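You operate a simulated robot arm through the tools that you are given. There is no shell and no other tool. Be economical: measure what you need, move in short steps, check, and stop when the job is done.

Carry out the task below with a simulated robot arm. There is one attempt and no reset: what you move stays moved.

TASK
Stack the blue tin from the top of the hall table on top of the green tin.
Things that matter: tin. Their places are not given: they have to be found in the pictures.

It is judged by the outcome, as a careful person would: the job done as asked, and still so three seconds after it is handed in. It fails if anything else is knocked over, pushed out of place, dropped, spilled or broken.

THE ROBOT
A 6-joint arm with a two-finger parallel gripper, fixed in place. Base frame: the origin is at the foot of the arm, x ahead of it, y to its left, z up; the work surface is at about z = 0.8. Lengths are in m, angles in degrees, forces in N, time in s.
With the tool pointing down near the work surface it reaches from about 0.26 to 0.68 m from the base axis. Its first joint turns from -66.0 to 66.0 degrees. Payload 2.9 kg.
Tool frame: the origin (TCP) lies between the finger pads and is the grasp point; the fingertips stand 0.03 m ahead of it; z points along the fingers, y is the line along which they close. The gripper opens to 0.11 m. The fingers are 0.02 m wide and 0.01 m thick; the gripper's body (0.048 by 0.112 m) begins 0.055 m behind the TCP.
Orientation is that of the tool frame in the base frame, as a unit quaternion [w, x, y, z]. With the fingers straight down and closing along the base's y, the tool's x points along the base's -x, its y along +y and its z along -z.

THE INTERFACE
- The arm moves only by the tool arm_command. Its argument "deltas" is a list of rows, each a list of 7 numbers: the shift along the base's x, y, z in m, then the turn, a rotation vector about the base's x, y, z in degrees, then the closure, from 0 (fully open) to 1 (shut). In form: [[x, y, z, wx, wy, wz, hand], ...]. A call has 1 to 10 rows; each row shifts and turns the commanded pose from where the row before left it. A row lasts 0.2 s, in which the tool goes at most 0.05 m and 8.6 degrees; a call with a longer step from one row to the next is refused whole, and so is a gripper value outside its range. A pose out of reach is approached as far as the arm can. The call stops where the force on the tool passes 40 N (or 10 N more than at its start, if that is more) or the arm is blocked; 0.2 s more then pass. The fingers move at their own pace (about 0.108 m/s each) and stop on an object; they squeeze with about 37 N. The grip force told is the motor's: it shows also when the fingers shut on nothing. Time passes only in rows, and 0.2 s behind the last, so rows that do not move let the fingers close. It gives the time, the measured TCP pose, the force on the tool (base axes), the opening and the grip force at its end, in the units of the frame above (readings bear some noise), and new pictures: "views" is both (left out), scene, wrist or none.
- Cameras (640 x 400 px; columns grow to the right, rows downward): "scene" is fixed at [0.0656, 0.4192, 1.4054]; the picture's right is [-0.88, -0.48, 0.00], its down [-0.18, 0.32, -0.93] and it looks along [0.45, -0.81, -0.37] (base axes); focal length 345 px, centre (320, 200). "wrist" rides on the gripper at [-0.036, 0, -0.057] in the tool frame; the picture's right is [0.00, -1.00, 0.00], its down [0.97, 0.00, -0.24] and it looks along [0.24, 0.00, 0.97] (tool axes); focal length 218 px, centre (320, 200).
- point_at(camera, pixels): there is no depth. For up to 12 entries [column, row, z] of the newest picture of that camera ("zoom" is the newest enlarged one), the place [x, y] in the base frame at which the ray of that pixel passes the height z, good to about 0.002 m. No time passes.
- inspect(camera, box): a new picture of the part [left, top, right, bottom] of that camera's present view, enlarged. No time passes.
- hand_in(): hands the job in; it is judged then, once.

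Work in short steps. Measure before you move; look again where a grasp or a placing could have gone wrong, and mend it. You have 60 turns and 120 pictures in all, the two below and enlarged ones among them. Open the gripper and draw the arm clear of the work before you hand the job in, unless the task says otherwise; then end with one line.

The tools are called after "Request:" as name(argument=value, ...) on one line, values as JSON. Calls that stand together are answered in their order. arm_command: Moves the arm, as the interface text tells. Its arguments: {"type":"object","properties":{"deltas":{"type":"array","items":{"type":"array","items":{"type":"number"}}},"views":{"type":"string","enum":["both","scene","wrist","none"]}},"required":["deltas"]} The other tools are called the same way: point_at (camera, pixels) gives the place at which the rays of pixels pass given heights; inspect (camera, box) takes an enlarged picture of a part of a camera's view; hand_in () hands the job in.

At the start:

```text
t: 0.0
ee_pos: [0.3589, -0.2382, 1.1429]
orientation: [0.0, -0.001, 1.0, 0.0]
ft_force: [0.3, 0.0, -0.6]
width: 0.1104
grasp_force: 0.1
```

scene: 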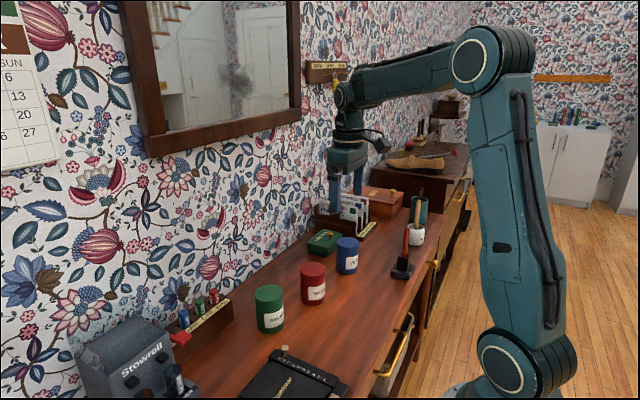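
wrist: 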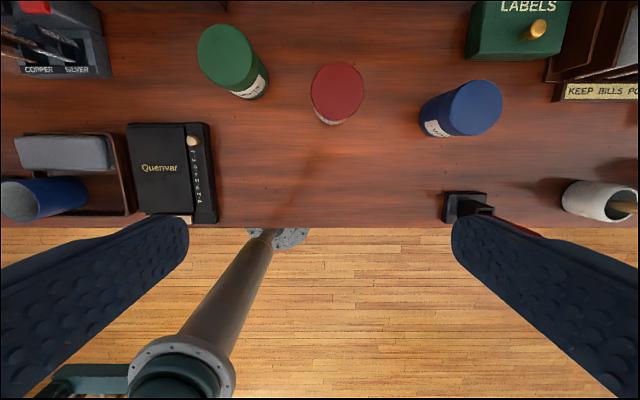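

The blue tin is at about wrist (462,108) and the green one at about (232,60). I'll enlarge both views to measure them.

Request:
inspect(camera="scene", box=[220, 200, 460, 350])

Request:
inspect(camera="wrist", box=[160, 0, 560, 250])

Request:
point_at(camera="wrist", pixels=[[226, 52, 0.9], [337, 90, 0.9], [476, 106, 0.9], [440, 130, 0.8], [250, 92, 0.8], [337, 122, 0.8]])

Request:
point_at(camera="scene", pixels=[[347, 273, 0.8], [313, 304, 0.8], [270, 332, 0.8], [347, 243, 0.9], [313, 269, 0.9], [269, 293, 0.9]])

```text
2.67 times, centred on (340, 275) of scene
```

zoom: 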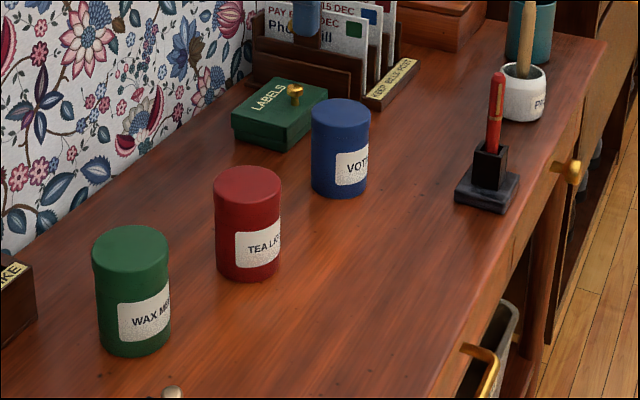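

```text
1.60 times, centred on (360, 125) of wrist
```

zoom: 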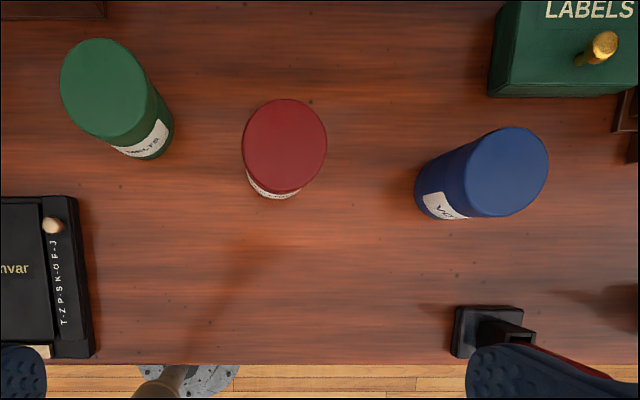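

```text
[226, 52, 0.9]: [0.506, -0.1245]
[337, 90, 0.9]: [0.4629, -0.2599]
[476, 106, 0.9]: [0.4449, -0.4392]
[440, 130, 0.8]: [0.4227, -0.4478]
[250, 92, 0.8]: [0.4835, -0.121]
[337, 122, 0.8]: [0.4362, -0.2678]
```

```text
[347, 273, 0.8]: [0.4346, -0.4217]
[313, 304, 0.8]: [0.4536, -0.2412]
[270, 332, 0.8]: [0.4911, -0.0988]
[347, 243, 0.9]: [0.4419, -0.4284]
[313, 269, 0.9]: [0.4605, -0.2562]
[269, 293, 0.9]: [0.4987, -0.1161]
```

Now I'll triangulate the two tin tops from both cameras at several heights.

Request:
point_at(camera="wrist", pixels=[[477.5, 107, 0.88], [477.5, 107, 0.89], [477.5, 107, 0.9], [224.4, 55.6, 0.88], [224.4, 55.6, 0.89], [224.4, 55.6, 0.9]])

Request:
point_at(camera="scene", pixels=[[347.5, 242.4, 0.88], [347.5, 242.4, 0.89], [347.5, 242.4, 0.9], [268.8, 291.9, 0.88], [268.8, 291.9, 0.89], [268.8, 291.9, 0.9], [336.5, 242.4, 0.89], [358.5, 242.4, 0.89]])

```text
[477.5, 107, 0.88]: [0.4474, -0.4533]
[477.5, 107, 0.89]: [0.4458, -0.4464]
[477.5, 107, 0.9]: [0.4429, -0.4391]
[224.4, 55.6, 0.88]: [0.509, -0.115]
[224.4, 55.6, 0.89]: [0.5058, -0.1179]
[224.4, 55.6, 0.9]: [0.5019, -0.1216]
```

```text
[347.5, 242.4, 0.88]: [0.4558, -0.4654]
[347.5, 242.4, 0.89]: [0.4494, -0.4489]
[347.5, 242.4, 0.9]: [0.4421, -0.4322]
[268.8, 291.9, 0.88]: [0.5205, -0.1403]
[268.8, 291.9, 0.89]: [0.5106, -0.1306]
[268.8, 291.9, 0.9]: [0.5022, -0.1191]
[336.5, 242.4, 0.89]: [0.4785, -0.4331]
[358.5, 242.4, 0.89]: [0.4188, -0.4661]
```

The tops are at z≈0.897, with blue near (0.444,-0.442) and green near (0.503,-0.121). I'll move above the blue tin and look again.

Request:
arm_command(deltas=[[0.017, -0.041, 0, 0, 0, 0, 0], [0.017, -0.041, 0, 0, 0, 0, 0], [0.017, -0.041, 0, 0, 0, 0, 0], [0.017, -0.041, 0, 0, 0, 0, 0], [0.017, -0.04, 0, 0, 0, 0, 0], [0, 0, -0.04, 0, 0, 0, 0], [0, 0, -0.04, 0, 0, 0, 0], [0, 0, 0, 0, 0, 0, 0]])

```text
t: 1.8
ee_pos: [0.4355, -0.4386, 1.0595]
orientation: [0.0, -0.001, 1.0, 0.0]
ft_force: [-0.1, 0.0, -0.5]
width: 0.11
grasp_force: 0.0
out of reach, approached as far as the arm can: row 5
```

scene: 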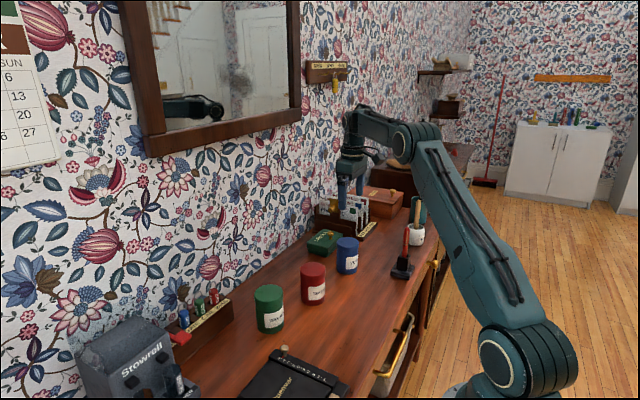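
wrist: 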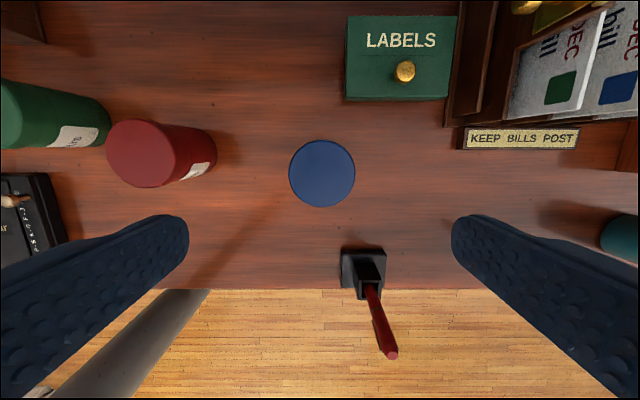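

Blue top is now centred near wrist (322,173). A red pen stands close to the tin, so I'll measure it along with the letter rack.

Request:
point_at(camera="wrist", pixels=[[322, 173, 0.897], [289, 173, 0.897], [355, 173, 0.897], [322, 140, 0.897], [322, 207, 0.897], [371, 290, 0.83], [391, 354, 0.9], [391, 354, 0.95], [465, 140, 0.83], [450, 120, 0.85], [405, 72, 0.86], [345, 100, 0.84]])

Request:
point_at(camera="scene", pixels=[[407, 227, 0.9], [407, 227, 0.92], [407, 227, 0.94], [344, 238, 0.9]])

Request:
inspect(camera="scene", box=[280, 160, 440, 260])

```text
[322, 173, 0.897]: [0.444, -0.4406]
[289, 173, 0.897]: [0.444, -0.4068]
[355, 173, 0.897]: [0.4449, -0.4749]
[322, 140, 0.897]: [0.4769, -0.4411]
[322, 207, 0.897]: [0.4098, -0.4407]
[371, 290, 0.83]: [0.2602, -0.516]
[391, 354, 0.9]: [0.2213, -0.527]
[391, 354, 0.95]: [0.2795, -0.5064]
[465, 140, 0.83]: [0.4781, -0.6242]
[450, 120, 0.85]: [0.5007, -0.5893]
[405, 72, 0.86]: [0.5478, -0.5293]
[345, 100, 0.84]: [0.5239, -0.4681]
```

```text
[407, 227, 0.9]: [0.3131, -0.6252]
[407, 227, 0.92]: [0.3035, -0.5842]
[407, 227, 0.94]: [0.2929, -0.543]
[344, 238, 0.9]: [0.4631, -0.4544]
```

```text
4.00 times, centred on (360, 210) of scene
```

zoom: 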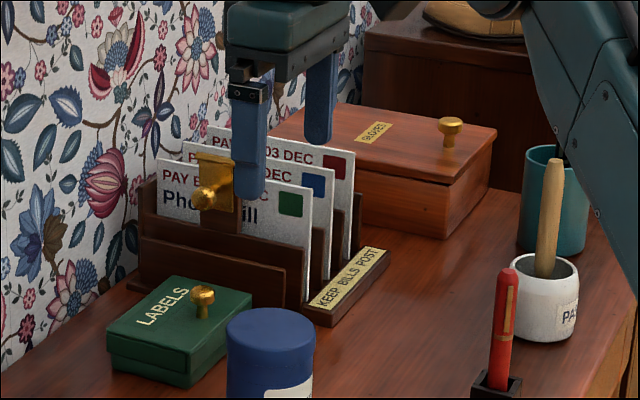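

Tin centre is (0.444,-0.4406), diameter ≈0.067, and the pen and rack are clear. I'll descend partway and check the pose.

Request:
arm_command(deltas=[[0.004, -0.001, -0.04, 0, 0, 0, 0], [0.004, -0.001, -0.03, 0, 0, 0, 0], [0, 0, -0.03, 0, 0, 0, 0], [0, 0, 0, 0, 0, 0, 0]], views="wrist")

```text
t: 2.8
ee_pos: [0.442, -0.4398, 0.9577]
orientation: [0.0, 0.0, 1.0, -0.001]
ft_force: [-0.2, -0.6, -0.7]
width: 0.1099
grasp_force: 0.1
```

wrist: 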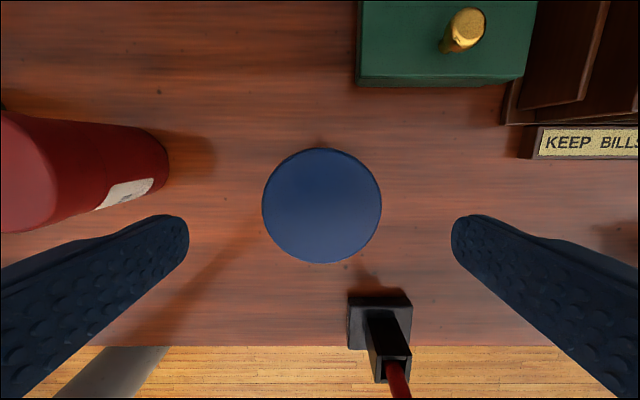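

Request:
point_at(camera="wrist", pixels=[[321.5, 205.5, 0.897], [380, 296, 0.82], [370, 310, 0.86]])

Request:
arm_command(deltas=[[0.002, -0.001, -0.03, 0, 0, 0, 0], [0, 0, -0.03, 0, 0, 0, 0], [0, 0, -0.03, 0, 0, 0, 0], [0, 0, 0, 0, 0, 0, 0]], views="both")

```text
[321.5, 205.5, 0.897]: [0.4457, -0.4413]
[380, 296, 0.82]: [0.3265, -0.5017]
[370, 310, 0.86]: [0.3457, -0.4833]
```

```text
t: 3.8
ee_pos: [0.4462, -0.4391, 0.8681]
orientation: [0.0, 0.0, 1.0, -0.001]
ft_force: [0.4, 0.7, 0.1]
width: 0.1096
grasp_force: 0.1
```

scene: 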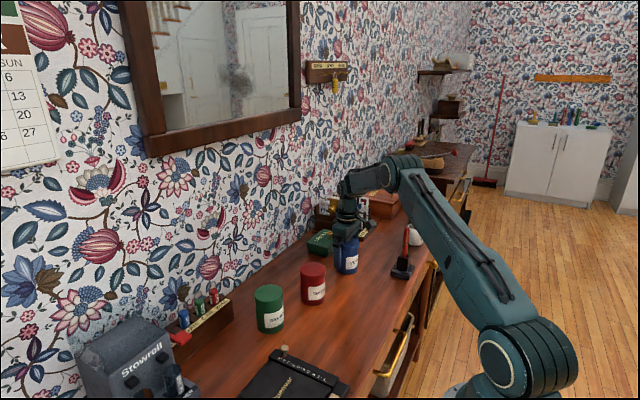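
wrist: 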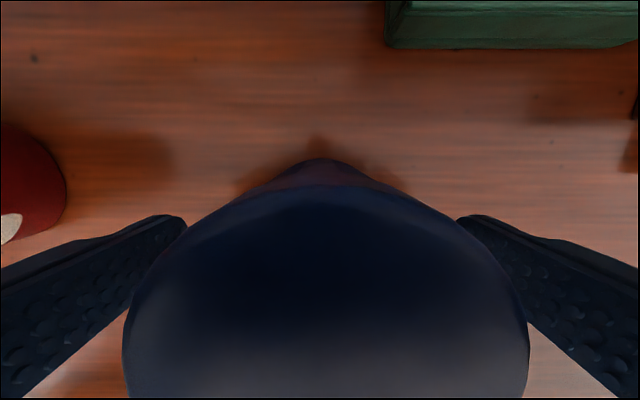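

The tin sits between the fingers, so I'll close and check the grip.

Request:
arm_command(deltas=[[0, 0, 0, 0, 0, 0, 0.25], [0, 0, 0, 0, 0, 0, 0.5], [0, 0, 0, 0, 0, 0, 1], [0, 0, 0, 0, 0, 0, 1], [0, 0, 0, 0, 0, 0, 1]], views="none")

Request:
arm_command(deltas=[[0, 0, 0.015, 0, 0, 0, 1], [0, 0, 0.04, 0, 0, 0, 1], [0, 0, 0.04, 0, 0, 0, 1], [0, 0, 0.04, 0, 0, 0, 1], [0, 0, 0.03, 0, 0, 0, 1], [0, 0, 0, 0, 0, 0, 1]])

```text
t: 5.0
ee_pos: [0.4465, -0.4386, 0.8684]
orientation: [0.0, 0.0, 1.0, -0.001]
ft_force: [0.8, -0.5, 0.8]
width: 0.0682
grasp_force: 37.0
```

```text
t: 6.4
ee_pos: [0.4483, -0.437, 1.0364]
orientation: [0.001, 0.0, 1.0, -0.001]
ft_force: [-0.3, -0.3, -1.7]
width: 0.0679
grasp_force: 36.8
```

scene: 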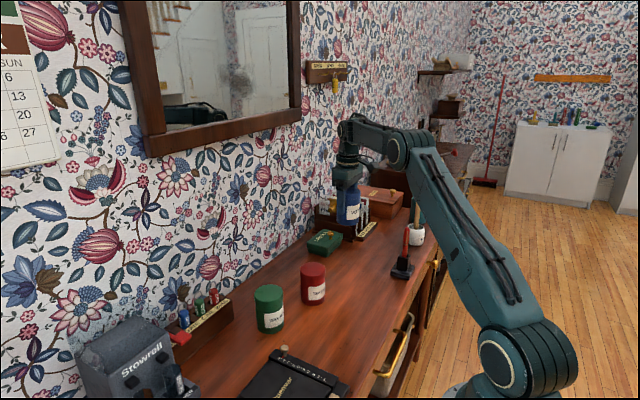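
wrist: 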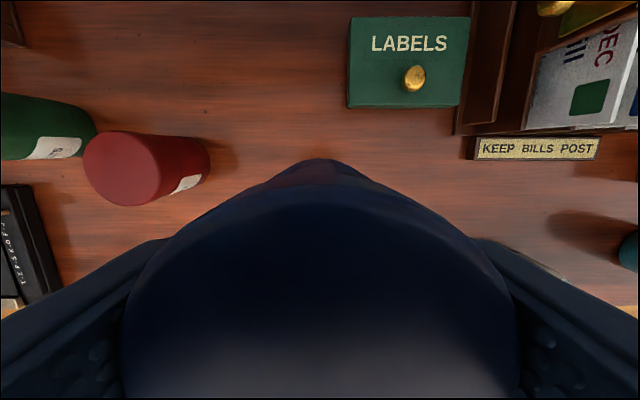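

The blue tin is held (width 0.068, 37 N). I'll carry it toward the green tin but stop short, so the wrist camera can still measure it.

Request:
arm_command(deltas=[[0.0, 0.045, 0.005, 0, 0, 0, 1], [0.0, 0.045, 0.005, 0, 0, 0, 1], [0.0, 0.045, 0.005, 0, 0, 0, 1], [0.0, 0.045, 0, 0, 0, 0, 1], [0, 0.03, 0, 0, 0, 0, 1], [0, 0, 0, 0, 0, 0, 1]])

```text
t: 7.8
ee_pos: [0.449, -0.228, 1.0531]
orientation: [-0.001, 0.0, 1.0, 0.001]
ft_force: [0.3, 0.1, -2.4]
width: 0.0682
grasp_force: 37.5
```

scene: 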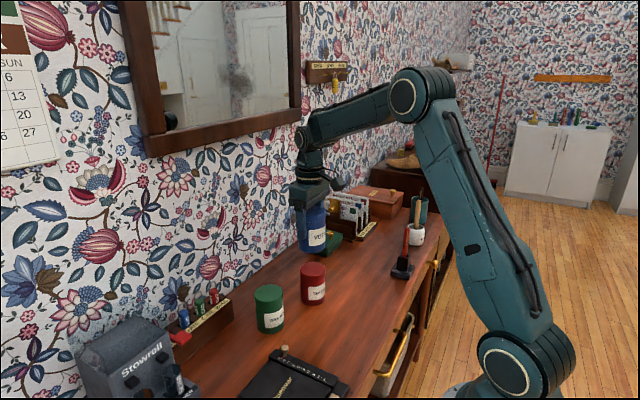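
wrist: 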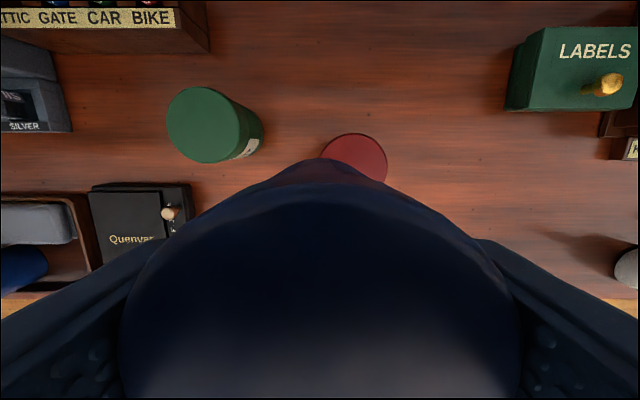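

Request:
inspect(camera="wrist", box=[140, 70, 300, 170])

Request:
inspect(camera="scene", box=[230, 270, 310, 340])

```text
4.00 times, centred on (220, 120) of wrist
```

zoom: 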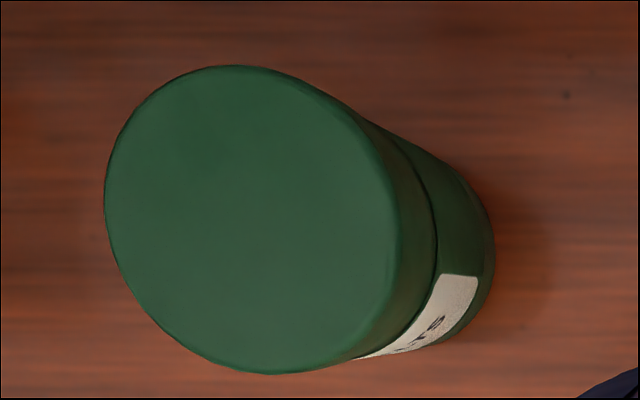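

```text
5.71 times, centred on (270, 305) of scene
```

zoom: 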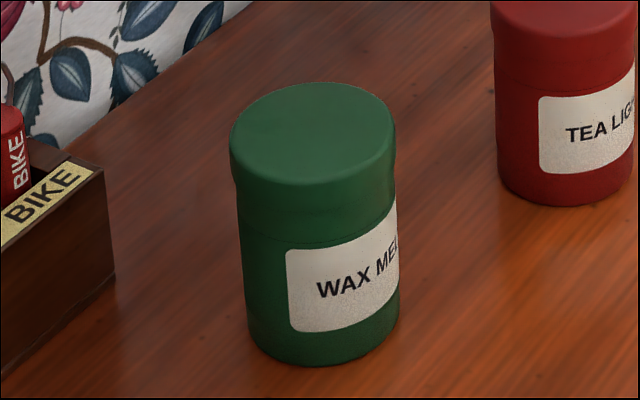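

Request:
point_at(camera="wrist", pixels=[[202.75, 125, 0.89], [202.75, 125, 0.897], [202.75, 125, 0.904]])

Request:
point_at(camera="scene", pixels=[[268.6, 293.4, 0.89], [268.6, 293.4, 0.897], [268.6, 293.4, 0.904]])

```text
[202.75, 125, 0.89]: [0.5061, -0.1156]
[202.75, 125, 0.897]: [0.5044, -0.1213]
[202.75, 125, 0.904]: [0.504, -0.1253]
```

```text
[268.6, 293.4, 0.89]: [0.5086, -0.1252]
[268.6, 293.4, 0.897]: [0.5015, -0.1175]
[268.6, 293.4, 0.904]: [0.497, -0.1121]
```

Green top centre is about (0.504,-0.120) at z≈0.896, so contact should come at TCP z≈0.964. I'll move directly over it and check alignment.

Request:
arm_command(deltas=[[0.018, 0.036, 0, 0, 0, 0, 1], [0.019, 0.036, 0, 0, 0, 0, 1], [0.019, 0.036, 0, 0, 0, 0, 1], [0, 0, -0.025, 0, 0, 0, 1], [0, 0, -0.03, 0, 0, 0, 1], [0, 0, 0, 0, 0, 0, 1], [0, 0, 0, 0, 0, 0, 1]])

Request:
inspect(camera="scene", box=[190, 230, 350, 340])

```text
t: 9.4
ee_pos: [0.5043, -0.1199, 0.9957]
orientation: [0.0, -0.001, 1.0, 0.0]
ft_force: [0.3, 0.4, -1.9]
width: 0.0681
grasp_force: 37.2
```

scene: 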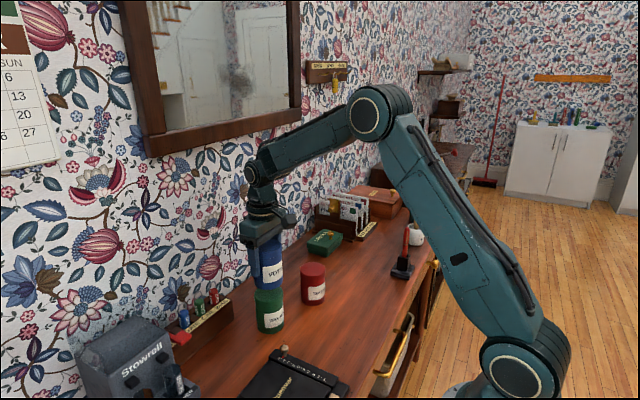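
wrist: 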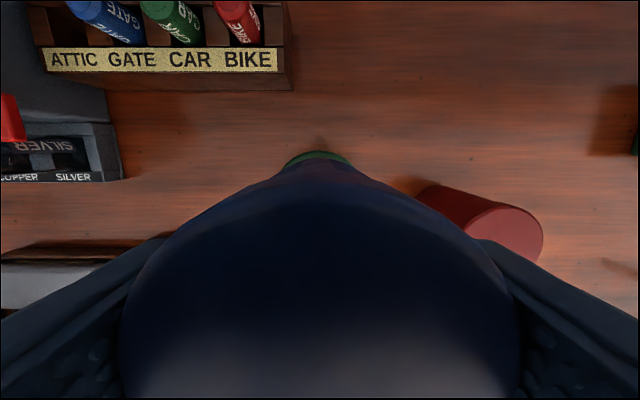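

```text
3.64 times, centred on (270, 285) of scene
```

zoom: 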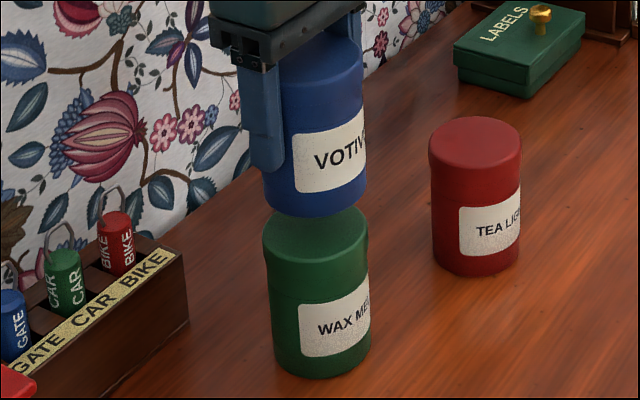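

The two tins look aligned in both views. I'll lower gently to just above the expected contact.

Request:
arm_command(deltas=[[0, 0, -0.012, 0, 0, 0, 1], [0, 0, -0.01, 0, 0, 0, 1], [0, 0, -0.004, 0, 0, 0, 1], [0, 0, 0, 0, 0, 0, 1]], views="none")

Request:
inspect(camera="scene", box=[230, 250, 310, 340])

```text
t: 10.4
ee_pos: [0.5038, -0.1207, 0.9682]
orientation: [0.001, 0.0, 1.0, 0.0]
ft_force: [-0.6, 0.1, -2.6]
width: 0.0682
grasp_force: 37.5
```

```text
4.44 times, centred on (270, 295) of scene
```

zoom: 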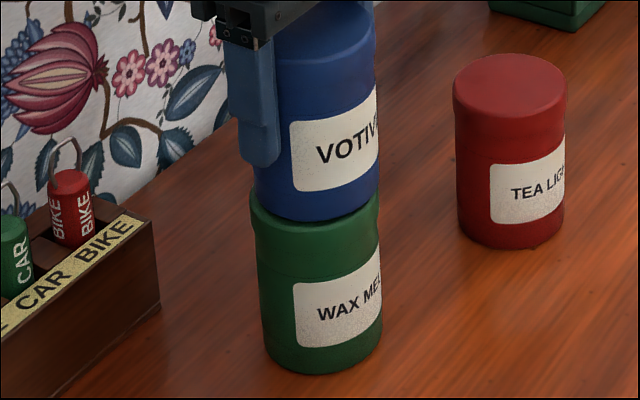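

Still no contact (force −2.6 N) and the edges line up. I'll step down 1 mm at a time, looking for contact.

Request:
arm_command(deltas=[[0, 0, -0.001, 0, 0, 0, 1], [0, 0, -0.001, 0, 0, 0, 1], [0, 0, -0.001, 0, 0, 0, 1], [0, 0, 0, 0, 0, 0, 1]], views="none")

```text
t: 11.4
ee_pos: [0.5053, -0.1203, 0.9678]
orientation: [0.001, 0.001, 1.0, -0.001]
ft_force: [-4.5, -1.0, 21.4]
width: 0.0679
grasp_force: 36.8
```

It made contact at 21 N. I'll ease off slightly and confirm before releasing.

Request:
arm_command(deltas=[[0, 0, 0.001, 0, 0, 0, 1], [0, 0, 0.001, 0, 0, 0, 1], [0, 0, 0, 0, 0, 0, 1]], views="none")

Request:
inspect(camera="scene", box=[230, 250, 310, 340])

```text
t: 12.2
ee_pos: [0.5047, -0.1198, 0.9681]
orientation: [0.0, 0.0, 1.0, 0.0]
ft_force: [1.2, -2.4, 4.9]
width: 0.068
grasp_force: 36.7
```

```text
4.44 times, centred on (270, 295) of scene
```

zoom: 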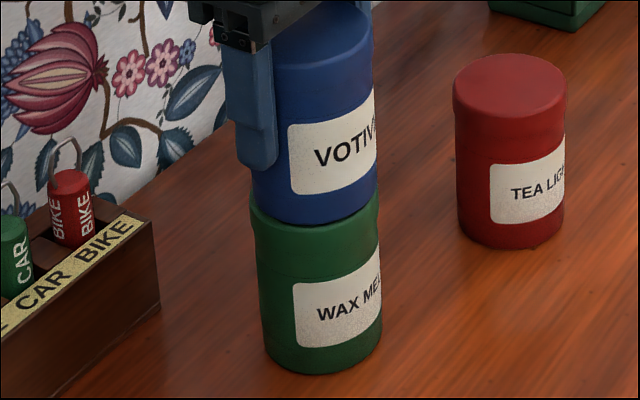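

It's seated with light contact and well centred. I'll open slowly, then rise.

Request:
arm_command(deltas=[[0, 0, 0, 0, 0, 0, 0.3], [0, 0, 0, 0, 0, 0, 0.15], [0, 0, 0, 0, 0, 0, 0], [0, 0, 0, 0, 0, 0, 0], [0, 0, 0, 0, 0, 0, 0]])

```text
t: 13.4
ee_pos: [0.5056, -0.1199, 0.9678]
orientation: [0.0, 0.0, 1.0, 0.0]
ft_force: [0.1, -0.4, 0.2]
width: 0.11
grasp_force: 0.1
```

scene: 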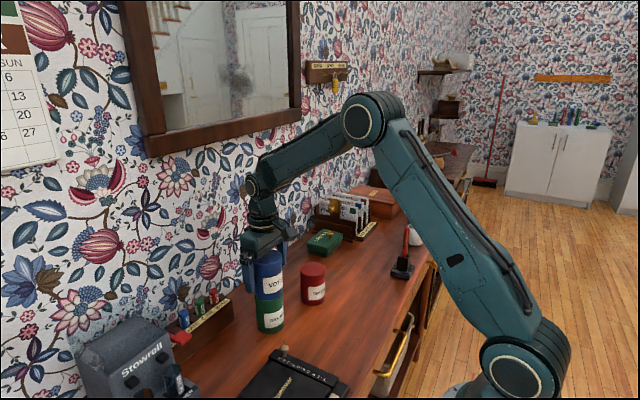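
wrist: 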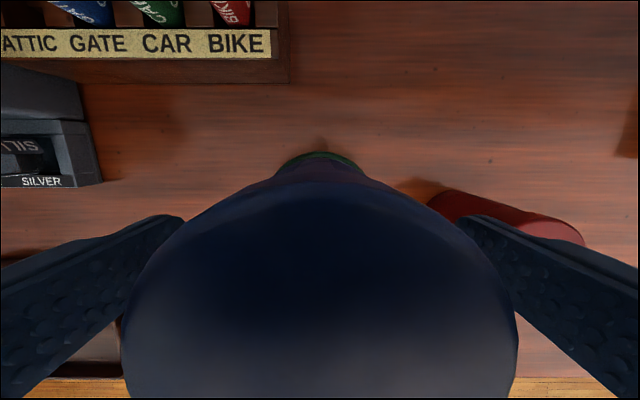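

The fingers are open and the stack is standing. I'll rise straight up and draw back.

Request:
arm_command(deltas=[[0, 0, 0.02, 0, 0, 0, 0], [0, 0, 0.04, 0, 0, 0, 0], [0, 0, 0.04, 0, 0, 0, 0], [0, 0, 0.04, 0, 0, 0, 0], [0, 0, 0.03, 0, 0, 0, 0], [-0.035, -0.03, 0, 0, 0, 0, 0], [-0.035, -0.03, 0, 0, 0, 0, 0], [-0.035, -0.03, 0, 0, 0, 0, 0], [0, 0, 0, 0, 0, 0, 0], [0, 0, 0, 0, 0, 0, 0]])

Request:
inspect(camera="scene", box=[210, 230, 330, 340])

```text
t: 15.6
ee_pos: [0.3997, -0.2131, 1.1379]
orientation: [0.0, 0.0, 1.0, 0.0]
ft_force: [0.1, 0.4, 0.0]
width: 0.1099
grasp_force: 0.1
```

scene: 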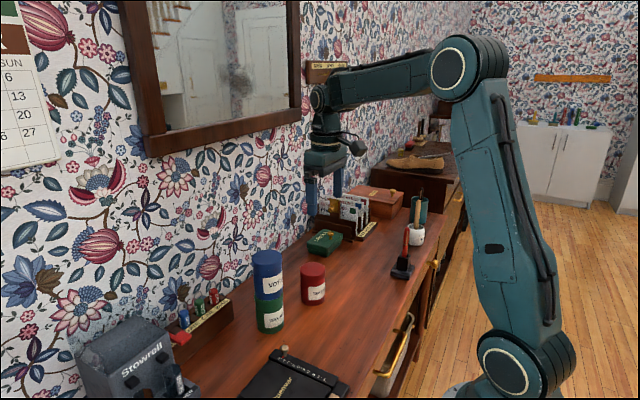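
wrist: 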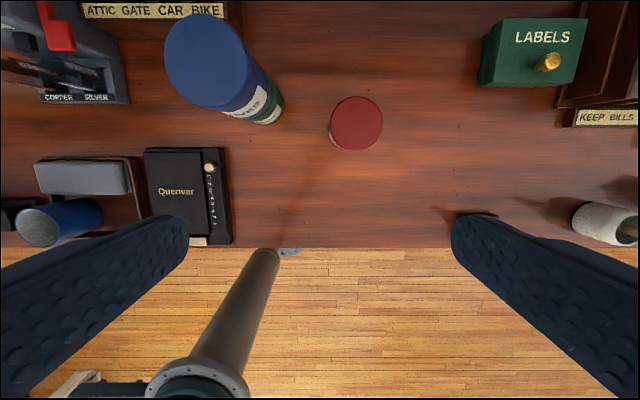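

```text
3.64 times, centred on (270, 285) of scene
```

zoom: 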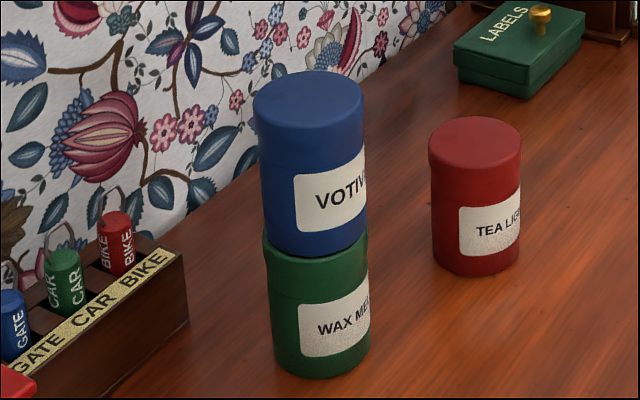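

The blue tin stands squarely on the green one, nothing else has moved, and the arm is clear. I'm handing in.

Request:
hand_in()

```text
The job is handed in.
```

The blue tin is stacked on the green tin, nothing else was disturbed, and the job is handed in.
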